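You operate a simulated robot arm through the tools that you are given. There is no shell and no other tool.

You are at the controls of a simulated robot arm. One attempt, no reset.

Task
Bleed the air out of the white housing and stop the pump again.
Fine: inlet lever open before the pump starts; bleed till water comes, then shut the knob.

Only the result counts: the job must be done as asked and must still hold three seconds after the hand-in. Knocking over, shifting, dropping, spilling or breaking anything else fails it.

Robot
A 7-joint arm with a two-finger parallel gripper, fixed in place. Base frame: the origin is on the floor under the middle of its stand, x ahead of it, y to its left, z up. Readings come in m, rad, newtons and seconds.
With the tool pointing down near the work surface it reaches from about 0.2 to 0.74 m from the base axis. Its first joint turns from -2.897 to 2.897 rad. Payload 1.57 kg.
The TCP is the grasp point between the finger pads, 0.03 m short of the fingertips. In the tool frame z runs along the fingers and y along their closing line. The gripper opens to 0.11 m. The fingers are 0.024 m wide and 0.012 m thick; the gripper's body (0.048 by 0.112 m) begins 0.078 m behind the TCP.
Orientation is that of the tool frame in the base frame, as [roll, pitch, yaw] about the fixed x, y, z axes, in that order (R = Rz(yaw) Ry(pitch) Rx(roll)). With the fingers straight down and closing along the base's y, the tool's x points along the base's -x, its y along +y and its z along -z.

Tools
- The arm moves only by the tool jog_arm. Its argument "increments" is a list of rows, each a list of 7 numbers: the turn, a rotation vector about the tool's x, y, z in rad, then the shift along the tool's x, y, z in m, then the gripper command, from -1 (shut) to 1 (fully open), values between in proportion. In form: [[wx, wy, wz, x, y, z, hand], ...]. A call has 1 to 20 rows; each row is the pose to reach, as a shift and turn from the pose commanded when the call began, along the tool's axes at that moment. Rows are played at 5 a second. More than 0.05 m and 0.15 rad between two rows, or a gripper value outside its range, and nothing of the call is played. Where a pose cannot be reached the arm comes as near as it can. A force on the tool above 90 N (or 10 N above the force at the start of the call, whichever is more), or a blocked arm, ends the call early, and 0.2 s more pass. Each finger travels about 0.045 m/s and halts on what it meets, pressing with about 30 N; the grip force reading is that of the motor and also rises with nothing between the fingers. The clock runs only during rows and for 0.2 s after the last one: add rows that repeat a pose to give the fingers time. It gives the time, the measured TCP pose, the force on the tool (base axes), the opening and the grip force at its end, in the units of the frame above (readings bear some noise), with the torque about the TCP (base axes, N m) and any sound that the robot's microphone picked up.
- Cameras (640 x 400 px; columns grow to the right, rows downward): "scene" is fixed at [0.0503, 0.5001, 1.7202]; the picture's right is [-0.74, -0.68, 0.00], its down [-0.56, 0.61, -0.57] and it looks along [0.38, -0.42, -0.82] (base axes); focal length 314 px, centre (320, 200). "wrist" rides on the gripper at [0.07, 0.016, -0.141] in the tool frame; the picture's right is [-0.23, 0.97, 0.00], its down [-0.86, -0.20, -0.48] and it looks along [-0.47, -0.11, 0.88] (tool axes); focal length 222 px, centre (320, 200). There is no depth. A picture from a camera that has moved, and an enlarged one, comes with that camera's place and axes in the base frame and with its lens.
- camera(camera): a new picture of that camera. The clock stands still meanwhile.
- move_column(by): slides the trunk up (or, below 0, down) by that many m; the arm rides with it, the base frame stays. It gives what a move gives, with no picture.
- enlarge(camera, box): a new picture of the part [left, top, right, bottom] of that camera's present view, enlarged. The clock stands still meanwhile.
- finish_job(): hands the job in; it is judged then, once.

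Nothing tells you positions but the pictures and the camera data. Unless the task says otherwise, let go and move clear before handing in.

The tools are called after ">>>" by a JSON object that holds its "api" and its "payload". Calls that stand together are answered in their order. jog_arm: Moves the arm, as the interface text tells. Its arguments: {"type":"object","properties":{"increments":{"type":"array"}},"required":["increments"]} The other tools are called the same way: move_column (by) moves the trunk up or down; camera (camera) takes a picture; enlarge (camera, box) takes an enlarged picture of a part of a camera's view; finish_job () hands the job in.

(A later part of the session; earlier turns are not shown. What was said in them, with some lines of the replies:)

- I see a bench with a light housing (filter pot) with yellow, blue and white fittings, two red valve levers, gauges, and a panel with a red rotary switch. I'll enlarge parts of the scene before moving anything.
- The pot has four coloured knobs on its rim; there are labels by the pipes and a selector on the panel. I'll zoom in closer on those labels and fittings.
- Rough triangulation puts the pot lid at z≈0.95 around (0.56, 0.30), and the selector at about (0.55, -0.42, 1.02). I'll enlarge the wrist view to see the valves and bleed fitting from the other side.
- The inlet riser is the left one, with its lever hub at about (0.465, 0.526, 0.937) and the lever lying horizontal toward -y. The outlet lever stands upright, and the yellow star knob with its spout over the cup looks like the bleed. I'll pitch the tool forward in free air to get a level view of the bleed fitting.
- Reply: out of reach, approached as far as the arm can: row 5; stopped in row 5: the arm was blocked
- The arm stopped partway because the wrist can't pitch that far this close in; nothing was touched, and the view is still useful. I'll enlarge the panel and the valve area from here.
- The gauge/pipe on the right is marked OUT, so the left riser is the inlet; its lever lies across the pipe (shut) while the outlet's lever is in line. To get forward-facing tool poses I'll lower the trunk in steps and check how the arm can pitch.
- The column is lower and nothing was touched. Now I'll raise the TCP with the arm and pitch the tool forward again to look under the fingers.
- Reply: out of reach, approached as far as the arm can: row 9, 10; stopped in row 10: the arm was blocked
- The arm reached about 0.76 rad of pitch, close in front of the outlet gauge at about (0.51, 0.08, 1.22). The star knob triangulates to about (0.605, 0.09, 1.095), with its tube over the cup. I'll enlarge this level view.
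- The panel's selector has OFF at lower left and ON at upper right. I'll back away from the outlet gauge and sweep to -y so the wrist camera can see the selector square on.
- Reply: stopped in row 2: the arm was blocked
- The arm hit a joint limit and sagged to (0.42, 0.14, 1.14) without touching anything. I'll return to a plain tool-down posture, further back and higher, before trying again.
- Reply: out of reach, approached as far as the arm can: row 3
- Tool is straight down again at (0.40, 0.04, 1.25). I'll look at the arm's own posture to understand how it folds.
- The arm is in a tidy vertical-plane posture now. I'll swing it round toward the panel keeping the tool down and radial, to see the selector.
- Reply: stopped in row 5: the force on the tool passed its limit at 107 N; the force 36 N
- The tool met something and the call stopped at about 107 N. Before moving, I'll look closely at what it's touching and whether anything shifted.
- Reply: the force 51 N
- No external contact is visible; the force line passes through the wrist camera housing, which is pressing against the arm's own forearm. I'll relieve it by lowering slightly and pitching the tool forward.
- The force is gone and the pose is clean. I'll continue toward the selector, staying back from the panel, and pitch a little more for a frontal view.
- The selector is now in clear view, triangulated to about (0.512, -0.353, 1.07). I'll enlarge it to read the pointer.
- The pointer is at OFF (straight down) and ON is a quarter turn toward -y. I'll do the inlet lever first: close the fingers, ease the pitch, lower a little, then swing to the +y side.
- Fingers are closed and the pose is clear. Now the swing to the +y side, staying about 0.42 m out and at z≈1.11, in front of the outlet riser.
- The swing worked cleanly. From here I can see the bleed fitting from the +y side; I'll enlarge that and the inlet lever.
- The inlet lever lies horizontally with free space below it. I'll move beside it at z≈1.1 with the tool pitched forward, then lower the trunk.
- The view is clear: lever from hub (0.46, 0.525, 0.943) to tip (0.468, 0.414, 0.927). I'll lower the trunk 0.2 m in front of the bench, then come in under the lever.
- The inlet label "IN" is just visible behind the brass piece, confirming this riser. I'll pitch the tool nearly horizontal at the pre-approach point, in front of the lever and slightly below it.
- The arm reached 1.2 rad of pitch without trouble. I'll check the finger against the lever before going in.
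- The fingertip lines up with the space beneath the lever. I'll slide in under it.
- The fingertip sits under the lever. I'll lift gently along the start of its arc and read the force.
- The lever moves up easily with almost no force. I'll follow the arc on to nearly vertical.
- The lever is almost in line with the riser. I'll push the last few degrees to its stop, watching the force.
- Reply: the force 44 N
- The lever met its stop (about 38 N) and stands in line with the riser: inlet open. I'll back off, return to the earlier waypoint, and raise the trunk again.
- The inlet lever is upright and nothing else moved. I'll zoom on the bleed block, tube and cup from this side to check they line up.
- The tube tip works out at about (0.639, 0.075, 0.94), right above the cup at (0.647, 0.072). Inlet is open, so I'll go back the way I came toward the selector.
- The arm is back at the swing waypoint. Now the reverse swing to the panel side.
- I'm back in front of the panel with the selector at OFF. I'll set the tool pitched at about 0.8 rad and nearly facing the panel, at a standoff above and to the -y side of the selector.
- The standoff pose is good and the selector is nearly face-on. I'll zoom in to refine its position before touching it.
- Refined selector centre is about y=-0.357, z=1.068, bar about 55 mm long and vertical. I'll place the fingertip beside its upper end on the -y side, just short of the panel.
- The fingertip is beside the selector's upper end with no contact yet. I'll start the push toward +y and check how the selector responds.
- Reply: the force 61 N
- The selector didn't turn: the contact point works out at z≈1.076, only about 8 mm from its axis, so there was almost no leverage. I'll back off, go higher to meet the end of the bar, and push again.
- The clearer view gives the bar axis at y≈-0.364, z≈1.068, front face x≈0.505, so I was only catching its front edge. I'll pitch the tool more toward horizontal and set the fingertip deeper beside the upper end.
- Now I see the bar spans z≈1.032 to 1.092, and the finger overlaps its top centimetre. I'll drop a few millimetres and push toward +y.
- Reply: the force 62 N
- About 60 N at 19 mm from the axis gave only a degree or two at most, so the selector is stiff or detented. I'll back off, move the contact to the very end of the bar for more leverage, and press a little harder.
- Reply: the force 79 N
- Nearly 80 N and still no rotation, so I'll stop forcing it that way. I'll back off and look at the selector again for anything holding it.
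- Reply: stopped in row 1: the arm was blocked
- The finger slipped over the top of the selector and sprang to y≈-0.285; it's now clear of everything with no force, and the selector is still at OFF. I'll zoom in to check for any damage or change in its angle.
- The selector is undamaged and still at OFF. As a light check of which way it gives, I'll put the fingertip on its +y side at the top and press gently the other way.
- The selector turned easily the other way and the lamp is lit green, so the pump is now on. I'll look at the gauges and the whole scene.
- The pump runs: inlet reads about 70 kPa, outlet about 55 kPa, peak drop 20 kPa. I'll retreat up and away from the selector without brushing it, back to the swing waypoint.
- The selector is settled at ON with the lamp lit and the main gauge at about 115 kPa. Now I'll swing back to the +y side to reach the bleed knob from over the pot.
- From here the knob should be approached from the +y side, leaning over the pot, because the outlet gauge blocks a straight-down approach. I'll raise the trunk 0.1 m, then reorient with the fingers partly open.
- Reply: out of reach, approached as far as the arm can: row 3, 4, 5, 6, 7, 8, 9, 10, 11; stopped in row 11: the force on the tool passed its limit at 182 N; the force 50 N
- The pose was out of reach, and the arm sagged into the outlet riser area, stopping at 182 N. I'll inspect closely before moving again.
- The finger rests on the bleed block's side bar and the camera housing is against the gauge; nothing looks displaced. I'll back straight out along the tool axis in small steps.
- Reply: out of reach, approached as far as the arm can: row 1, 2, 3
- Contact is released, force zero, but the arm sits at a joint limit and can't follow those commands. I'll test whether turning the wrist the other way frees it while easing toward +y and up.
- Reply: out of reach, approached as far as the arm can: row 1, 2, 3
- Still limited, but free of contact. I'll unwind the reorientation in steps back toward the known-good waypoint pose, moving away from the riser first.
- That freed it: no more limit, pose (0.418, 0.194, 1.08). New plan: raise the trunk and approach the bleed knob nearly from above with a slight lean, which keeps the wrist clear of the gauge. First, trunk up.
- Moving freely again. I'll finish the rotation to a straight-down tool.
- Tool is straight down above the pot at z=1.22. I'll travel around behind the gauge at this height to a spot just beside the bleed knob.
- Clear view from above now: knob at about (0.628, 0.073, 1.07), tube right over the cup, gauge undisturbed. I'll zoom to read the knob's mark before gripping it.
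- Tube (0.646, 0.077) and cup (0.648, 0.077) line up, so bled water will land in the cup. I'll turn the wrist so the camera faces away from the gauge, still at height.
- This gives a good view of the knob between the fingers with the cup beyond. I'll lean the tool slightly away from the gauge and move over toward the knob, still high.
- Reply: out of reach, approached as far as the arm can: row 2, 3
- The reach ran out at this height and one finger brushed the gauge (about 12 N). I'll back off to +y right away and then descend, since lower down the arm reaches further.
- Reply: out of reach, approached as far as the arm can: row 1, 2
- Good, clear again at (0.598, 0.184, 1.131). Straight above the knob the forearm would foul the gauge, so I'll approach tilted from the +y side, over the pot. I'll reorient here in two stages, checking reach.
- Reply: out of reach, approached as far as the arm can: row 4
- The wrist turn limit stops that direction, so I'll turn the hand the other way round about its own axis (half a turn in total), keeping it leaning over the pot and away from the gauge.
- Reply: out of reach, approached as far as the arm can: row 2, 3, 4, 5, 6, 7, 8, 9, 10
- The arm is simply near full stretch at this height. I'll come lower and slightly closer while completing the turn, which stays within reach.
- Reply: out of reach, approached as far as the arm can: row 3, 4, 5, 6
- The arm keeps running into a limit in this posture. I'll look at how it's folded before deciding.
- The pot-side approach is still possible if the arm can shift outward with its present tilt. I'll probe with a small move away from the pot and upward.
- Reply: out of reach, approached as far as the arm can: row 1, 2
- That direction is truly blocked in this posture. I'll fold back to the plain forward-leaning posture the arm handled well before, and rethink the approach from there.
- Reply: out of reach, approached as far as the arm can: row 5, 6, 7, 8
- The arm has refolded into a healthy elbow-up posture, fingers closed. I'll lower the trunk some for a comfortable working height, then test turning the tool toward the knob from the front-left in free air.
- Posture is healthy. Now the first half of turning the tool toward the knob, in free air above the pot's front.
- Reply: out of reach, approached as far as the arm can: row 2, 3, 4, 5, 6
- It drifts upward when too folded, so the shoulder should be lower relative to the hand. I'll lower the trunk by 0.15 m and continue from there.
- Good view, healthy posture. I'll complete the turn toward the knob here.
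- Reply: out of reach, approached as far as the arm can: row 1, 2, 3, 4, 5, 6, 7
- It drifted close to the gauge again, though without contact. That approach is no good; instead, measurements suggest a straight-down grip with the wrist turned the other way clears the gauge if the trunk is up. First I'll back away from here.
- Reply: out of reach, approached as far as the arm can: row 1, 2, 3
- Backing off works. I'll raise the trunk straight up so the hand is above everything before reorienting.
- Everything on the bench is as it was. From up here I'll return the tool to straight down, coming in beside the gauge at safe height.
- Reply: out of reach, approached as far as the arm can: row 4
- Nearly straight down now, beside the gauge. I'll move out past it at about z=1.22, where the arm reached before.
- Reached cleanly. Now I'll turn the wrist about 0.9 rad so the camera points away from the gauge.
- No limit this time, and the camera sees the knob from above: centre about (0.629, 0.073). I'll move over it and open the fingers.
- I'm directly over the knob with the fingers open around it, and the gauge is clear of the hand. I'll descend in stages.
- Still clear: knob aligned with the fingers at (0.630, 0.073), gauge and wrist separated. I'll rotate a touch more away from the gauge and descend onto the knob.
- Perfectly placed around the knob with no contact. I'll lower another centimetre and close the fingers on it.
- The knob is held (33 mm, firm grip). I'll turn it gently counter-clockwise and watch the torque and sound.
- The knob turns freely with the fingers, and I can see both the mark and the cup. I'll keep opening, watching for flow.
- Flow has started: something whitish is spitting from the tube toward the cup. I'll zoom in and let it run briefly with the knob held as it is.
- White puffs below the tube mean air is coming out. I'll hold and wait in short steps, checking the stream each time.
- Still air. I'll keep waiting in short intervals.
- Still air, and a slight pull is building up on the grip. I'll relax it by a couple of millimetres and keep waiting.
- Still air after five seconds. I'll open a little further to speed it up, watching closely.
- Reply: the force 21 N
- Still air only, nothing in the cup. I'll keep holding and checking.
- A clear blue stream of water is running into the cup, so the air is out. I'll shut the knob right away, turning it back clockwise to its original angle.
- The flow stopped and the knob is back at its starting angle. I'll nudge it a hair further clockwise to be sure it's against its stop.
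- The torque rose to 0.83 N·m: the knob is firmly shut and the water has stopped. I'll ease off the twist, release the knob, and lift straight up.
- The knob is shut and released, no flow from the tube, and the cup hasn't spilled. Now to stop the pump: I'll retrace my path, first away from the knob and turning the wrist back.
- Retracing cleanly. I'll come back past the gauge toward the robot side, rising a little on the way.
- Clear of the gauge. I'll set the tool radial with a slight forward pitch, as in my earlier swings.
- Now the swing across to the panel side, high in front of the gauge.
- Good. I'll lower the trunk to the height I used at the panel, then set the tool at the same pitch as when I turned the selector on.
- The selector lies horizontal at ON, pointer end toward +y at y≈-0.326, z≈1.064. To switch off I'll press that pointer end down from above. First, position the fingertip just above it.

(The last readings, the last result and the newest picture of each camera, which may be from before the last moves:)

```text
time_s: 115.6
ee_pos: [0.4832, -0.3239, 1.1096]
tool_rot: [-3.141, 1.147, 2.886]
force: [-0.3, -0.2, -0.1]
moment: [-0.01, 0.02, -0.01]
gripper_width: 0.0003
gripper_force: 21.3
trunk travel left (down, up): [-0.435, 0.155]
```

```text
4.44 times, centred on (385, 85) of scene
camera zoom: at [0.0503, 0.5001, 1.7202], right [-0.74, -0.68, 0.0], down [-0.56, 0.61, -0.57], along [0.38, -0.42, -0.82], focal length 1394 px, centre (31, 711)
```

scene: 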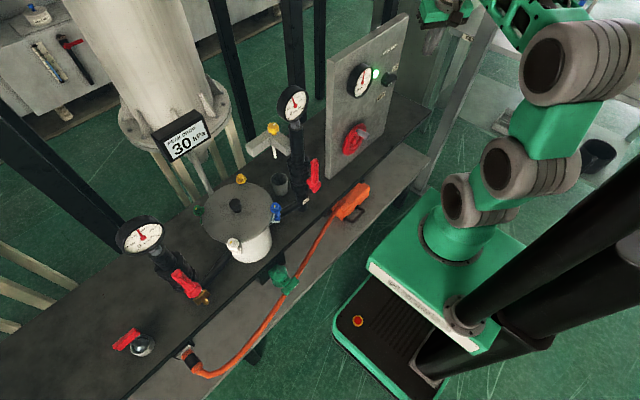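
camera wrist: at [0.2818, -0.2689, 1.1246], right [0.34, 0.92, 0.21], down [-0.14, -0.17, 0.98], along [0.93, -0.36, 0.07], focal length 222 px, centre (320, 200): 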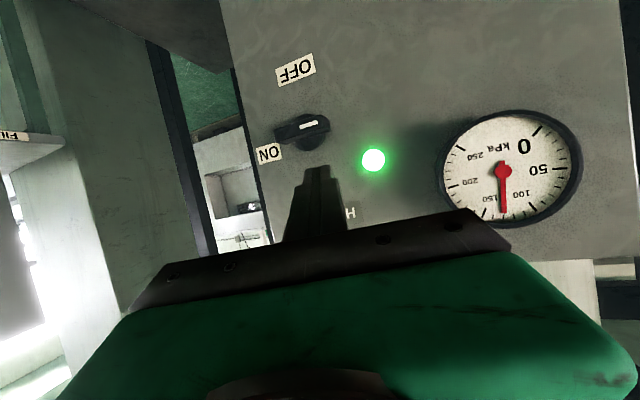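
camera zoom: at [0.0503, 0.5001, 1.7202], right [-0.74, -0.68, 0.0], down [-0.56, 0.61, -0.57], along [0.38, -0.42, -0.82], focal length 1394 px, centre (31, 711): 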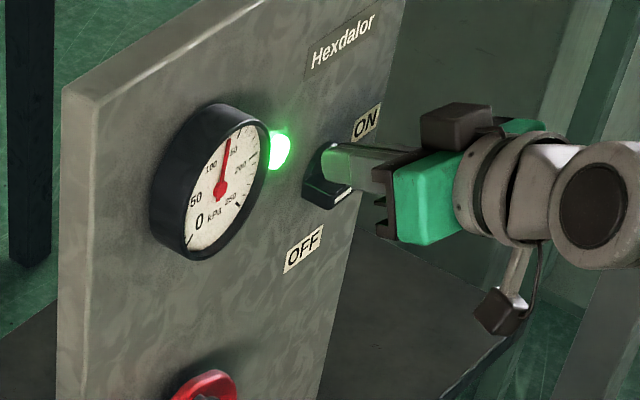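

The fingertip is just above the pointer end. I'll press down gently and follow it round.

>>> {"api": "jog_arm", "payload": {"increments": [[0, 0, 0, 0.0139, -0.0024, 0.0093, -1], [0, 0, 0, 0.021, -0.003, 0.0127, -1], [0, 0, 0, 0.0284, -0.0037, 0.0161, -1], [0, 0, 0, 0.0343, -0.0093, 0.0204, -1]]}}

>>> {"api": "enlarge", "payload": {"camera": "wrist", "box": [240, 60, 440, 220]}}

>>> {"api": "enlarge", "payload": {"camera": "scene", "box": [340, 40, 430, 130]}}

```text
time_s: 116.6
ee_pos: [0.4878, -0.3351, 1.0697]
tool_rot: [-3.138, 1.15, 2.884]
force: [0.3, -0.9, 1.6]
moment: [0.03, 0.01, 0.03]
gripper_width: 0.0
gripper_force: 21.1
trunk travel left (down, up): [-0.435, 0.155]
```

```text
2.50 times, centred on (340, 140) of wrist
camera zoom: at [0.3396, -0.2789, 1.064], right [0.34, 0.92, 0.21], down [-0.13, -0.17, 0.98], along [0.93, -0.36, 0.07], focal length 555 px, centre (270, 350)
```

zoom: 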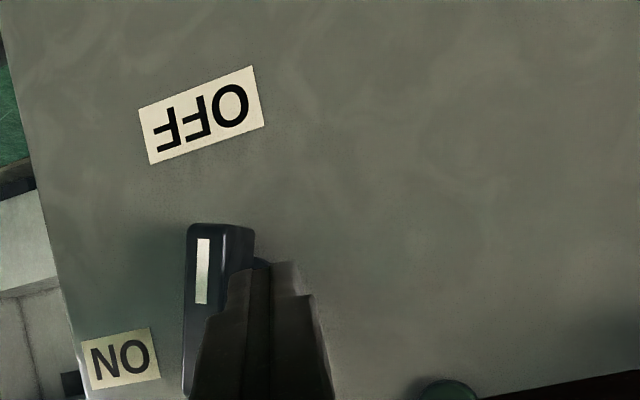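

```text
4.44 times, centred on (385, 85) of scene
camera zoom: at [0.0503, 0.5001, 1.7202], right [-0.74, -0.68, 0.0], down [-0.56, 0.61, -0.57], along [0.38, -0.42, -0.82], focal length 1394 px, centre (31, 711)
```

zoom: 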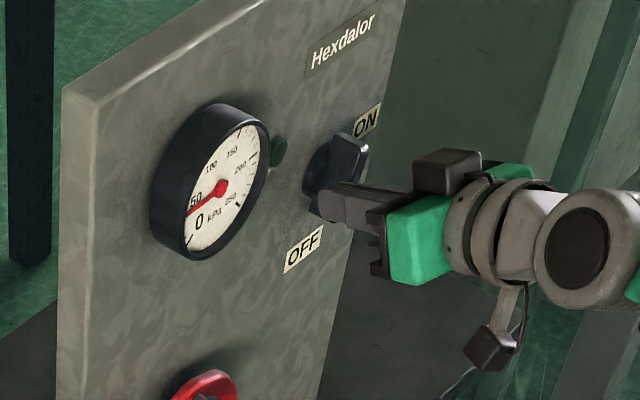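

The lamp went out and the pressure is falling. The bar is about ten degrees short of vertical, so I'll push it the rest of the way to its OFF stop.

>>> {"api": "jog_arm", "payload": {"increments": [[0, 0, 0, 0.0024, -0.0062, 0.0029, -1], [0, 0, 0, 0.002, -0.0105, 0.0038, -1]]}}

>>> {"api": "enlarge", "payload": {"camera": "wrist", "box": [240, 60, 440, 220]}}

```text
time_s: 117.2
ee_pos: [0.4874, -0.3399, 1.0681]
tool_rot: [-3.141, 1.149, 2.889]
force: [-7.2, 22.8, 2.8]
moment: [-0.03, -0.08, 0.57]
gripper_width: 0.0002
gripper_force: 21.3
trunk travel left (down, up): [-0.435, 0.155]
```

```text
2.50 times, centred on (340, 140) of wrist
camera zoom: at [0.3399, -0.2856, 1.0613], right [0.33, 0.92, 0.21], down [-0.13, -0.17, 0.98], along [0.93, -0.35, 0.07], focal length 555 px, centre (270, 350)
```

zoom: 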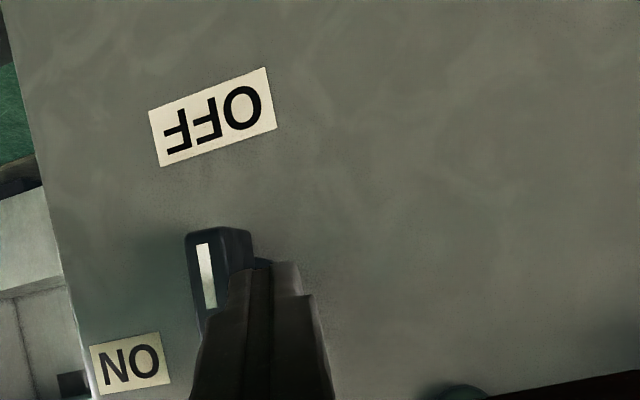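

It's against the OFF stop (23 N). I'll back away to the side and out, then check the lamp, pointer and gauges.

>>> {"api": "jog_arm", "payload": {"increments": [[0, 0, 0, 0.0021, 0.0194, -0.0046, -1], [0, 0, 0, 0.0049, 0.0118, -0.0352, -1], [0, 0, 0, 0.0077, 0.0042, -0.0657, -1], [0, 0, 0, 0.0077, 0.0042, -0.0657, -1]]}}

>>> {"api": "camera", "payload": {"camera": "wrist"}}

>>> {"api": "enlarge", "payload": {"camera": "wrist", "box": [240, 60, 440, 220]}}

>>> {"api": "camera", "payload": {"camera": "scene"}}

>>> {"api": "enlarge", "payload": {"camera": "scene", "box": [340, 40, 430, 130]}}

```text
time_s: 118.2
ee_pos: [0.4282, -0.3238, 1.0864]
tool_rot: [-3.139, 1.148, 2.887]
force: [0.0, 0.2, -0.1]
moment: [0.02, 0.03, -0.03]
gripper_width: 0.0001
gripper_force: 20.6
trunk travel left (down, up): [-0.435, 0.155]
```

```text
taken
camera wrist: at [0.2806, -0.2689, 1.0811], right [0.34, 0.92, 0.21], down [-0.13, -0.17, 0.98], along [0.93, -0.36, 0.07], focal length 222 px, centre (320, 200)
```

wrist: 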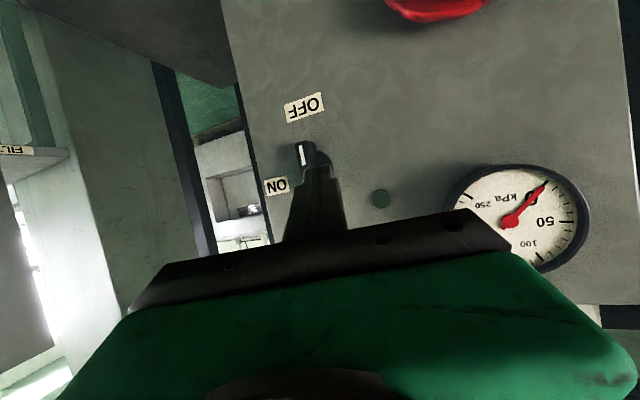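

```text
2.50 times, centred on (340, 140) of wrist
camera zoom: at [0.2806, -0.2689, 1.0811], right [0.34, 0.92, 0.21], down [-0.13, -0.17, 0.98], along [0.93, -0.36, 0.07], focal length 555 px, centre (270, 350)
```

zoom: 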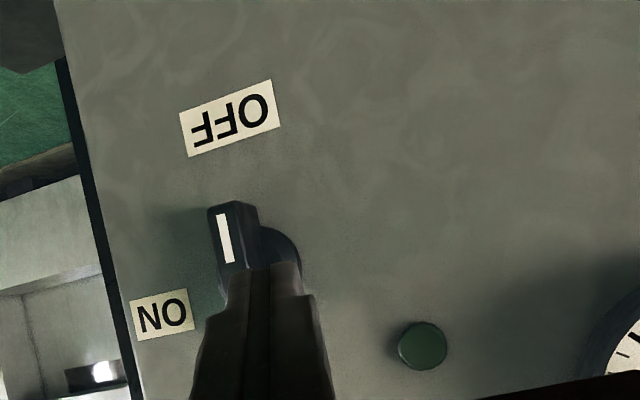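

```text
taken
```

scene: 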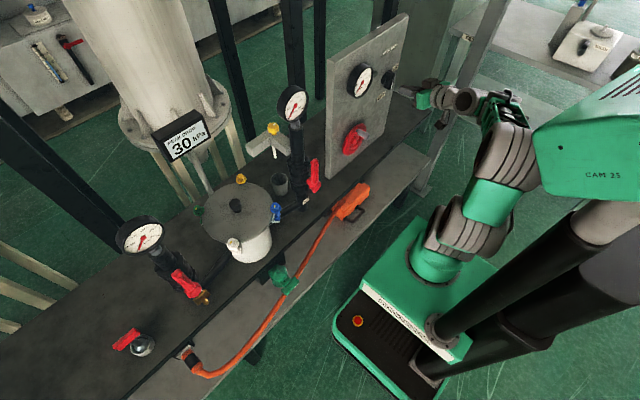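

```text
4.44 times, centred on (385, 85) of scene
camera zoom: at [0.0503, 0.5001, 1.7202], right [-0.74, -0.68, 0.0], down [-0.56, 0.61, -0.57], along [0.38, -0.42, -0.82], focal length 1394 px, centre (31, 711)
```

zoom: 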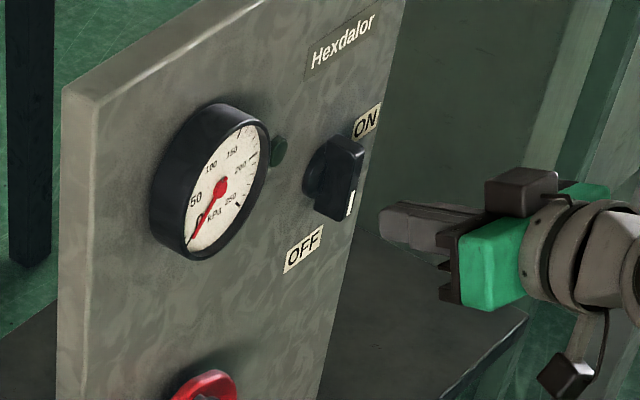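

Selector at OFF, lamp dark, main gauge at zero. I'll move the arm a bit further clear and take a last look at the valve, knob, cup and gauges.

>>> {"api": "jog_arm", "payload": {"increments": [[0, 0.05, 0, 0.0, 0.005, -0.03, -1], [0, 0.1, 0, 0.0, 0.01, -0.06, -1], [0, 0.1, 0, 0, 0.01, -0.06, -1], [0, 0.1, 0, 0, 0.01, -0.06, -1], [0, 0.1, 0, 0, 0.01, -0.06, -1], [0, 0.1, 0, 0, 0.01, -0.06, -1]]}}

>>> {"api": "enlarge", "payload": {"camera": "scene", "box": [220, 80, 330, 210]}}

>>> {"api": "enlarge", "payload": {"camera": "scene", "box": [90, 150, 300, 370]}}

>>> {"api": "enlarge", "payload": {"camera": "scene", "box": [320, 10, 440, 180]}}

```text
time_s: 119.6
ee_pos: [0.3769, -0.3008, 1.1107]
tool_rot: [-3.138, 1.05, 2.885]
force: [-0.5, 0.2, -0.7]
moment: [0.02, 0.0, -0.04]
gripper_width: 0.0
gripper_force: 21.7
trunk travel left (down, up): [-0.435, 0.155]
```

```text
3.08 times, centred on (275, 145) of scene
camera zoom: at [0.0503, 0.5001, 1.7202], right [-0.74, -0.68, 0.0], down [-0.56, 0.61, -0.57], along [0.38, -0.42, -0.82], focal length 965 px, centre (458, 369)
```

zoom: 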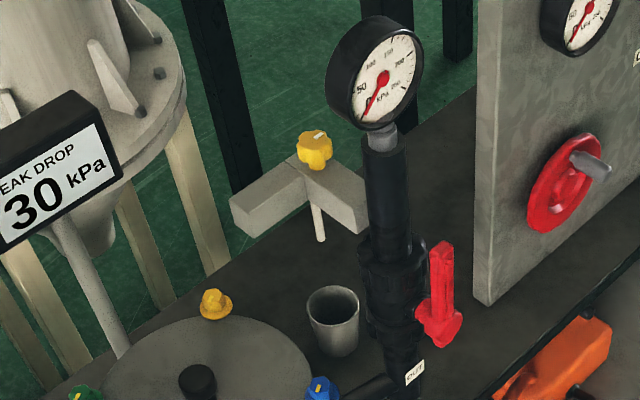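

```text
1.82 times, centred on (195, 260) of scene
camera zoom: at [0.0503, 0.5001, 1.7202], right [-0.74, -0.68, 0.0], down [-0.56, 0.61, -0.57], along [0.38, -0.42, -0.82], focal length 570 px, centre (547, 91)
```

zoom: 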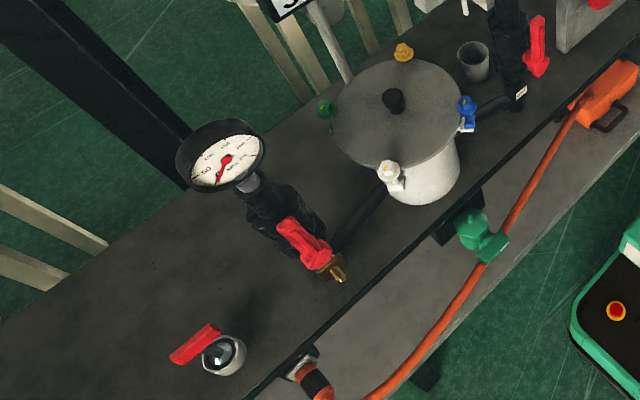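

```text
2.35 times, centred on (380, 95) of scene
camera zoom: at [0.0503, 0.5001, 1.7202], right [-0.74, -0.68, 0.0], down [-0.56, 0.61, -0.57], along [0.38, -0.42, -0.82], focal length 738 px, centre (179, 447)
```

zoom: 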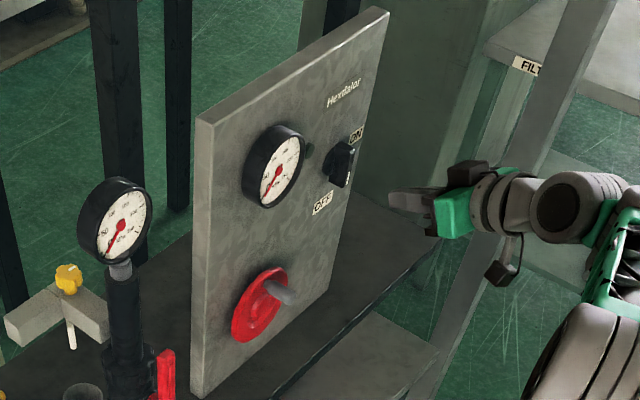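

All gauges are back to zero, the bleed knob is shut with no drip, and the cup stands dry outside. The inlet lever is open, the pump is off and the arm is clear. I'm handing in.

>>> {"api": "finish_job", "payload": {}}

```text
The job is handed in.
```

The white housing has been bled and the pump is stopped again. I've handed the job in; no result has come back yet.

- **Inlet:** I turned the lever up in line with the pipe, to its stop, before starting the pump. I left it open.
- **Pump:** I switched it on at the panel and the lamp lit. After the bleed I turned it back to its OFF stop. The lamp went out and the main gauge dropped to zero.
- **Bleed:** I opened the yellow star knob over the cup. It spat air for about ten seconds, then ran a clear stream of water into the cup. I shut the knob within about two seconds and checked it was tight against its stop.

**Contacts along the way:**
- The arm jammed against the outlet pipe and gauge at up to 182 N while I was looking for a way to reach the bleed knob.
- A finger later brushed that gauge lightly.
- I pressed the pump selector the wrong way at up to about 80 N before finding it turns the other way.

In the last pictures the gauges, cup, lid and valves were all where they started, with nothing spilled or visibly damaged. The "peak drop" display reads 30 kPa.
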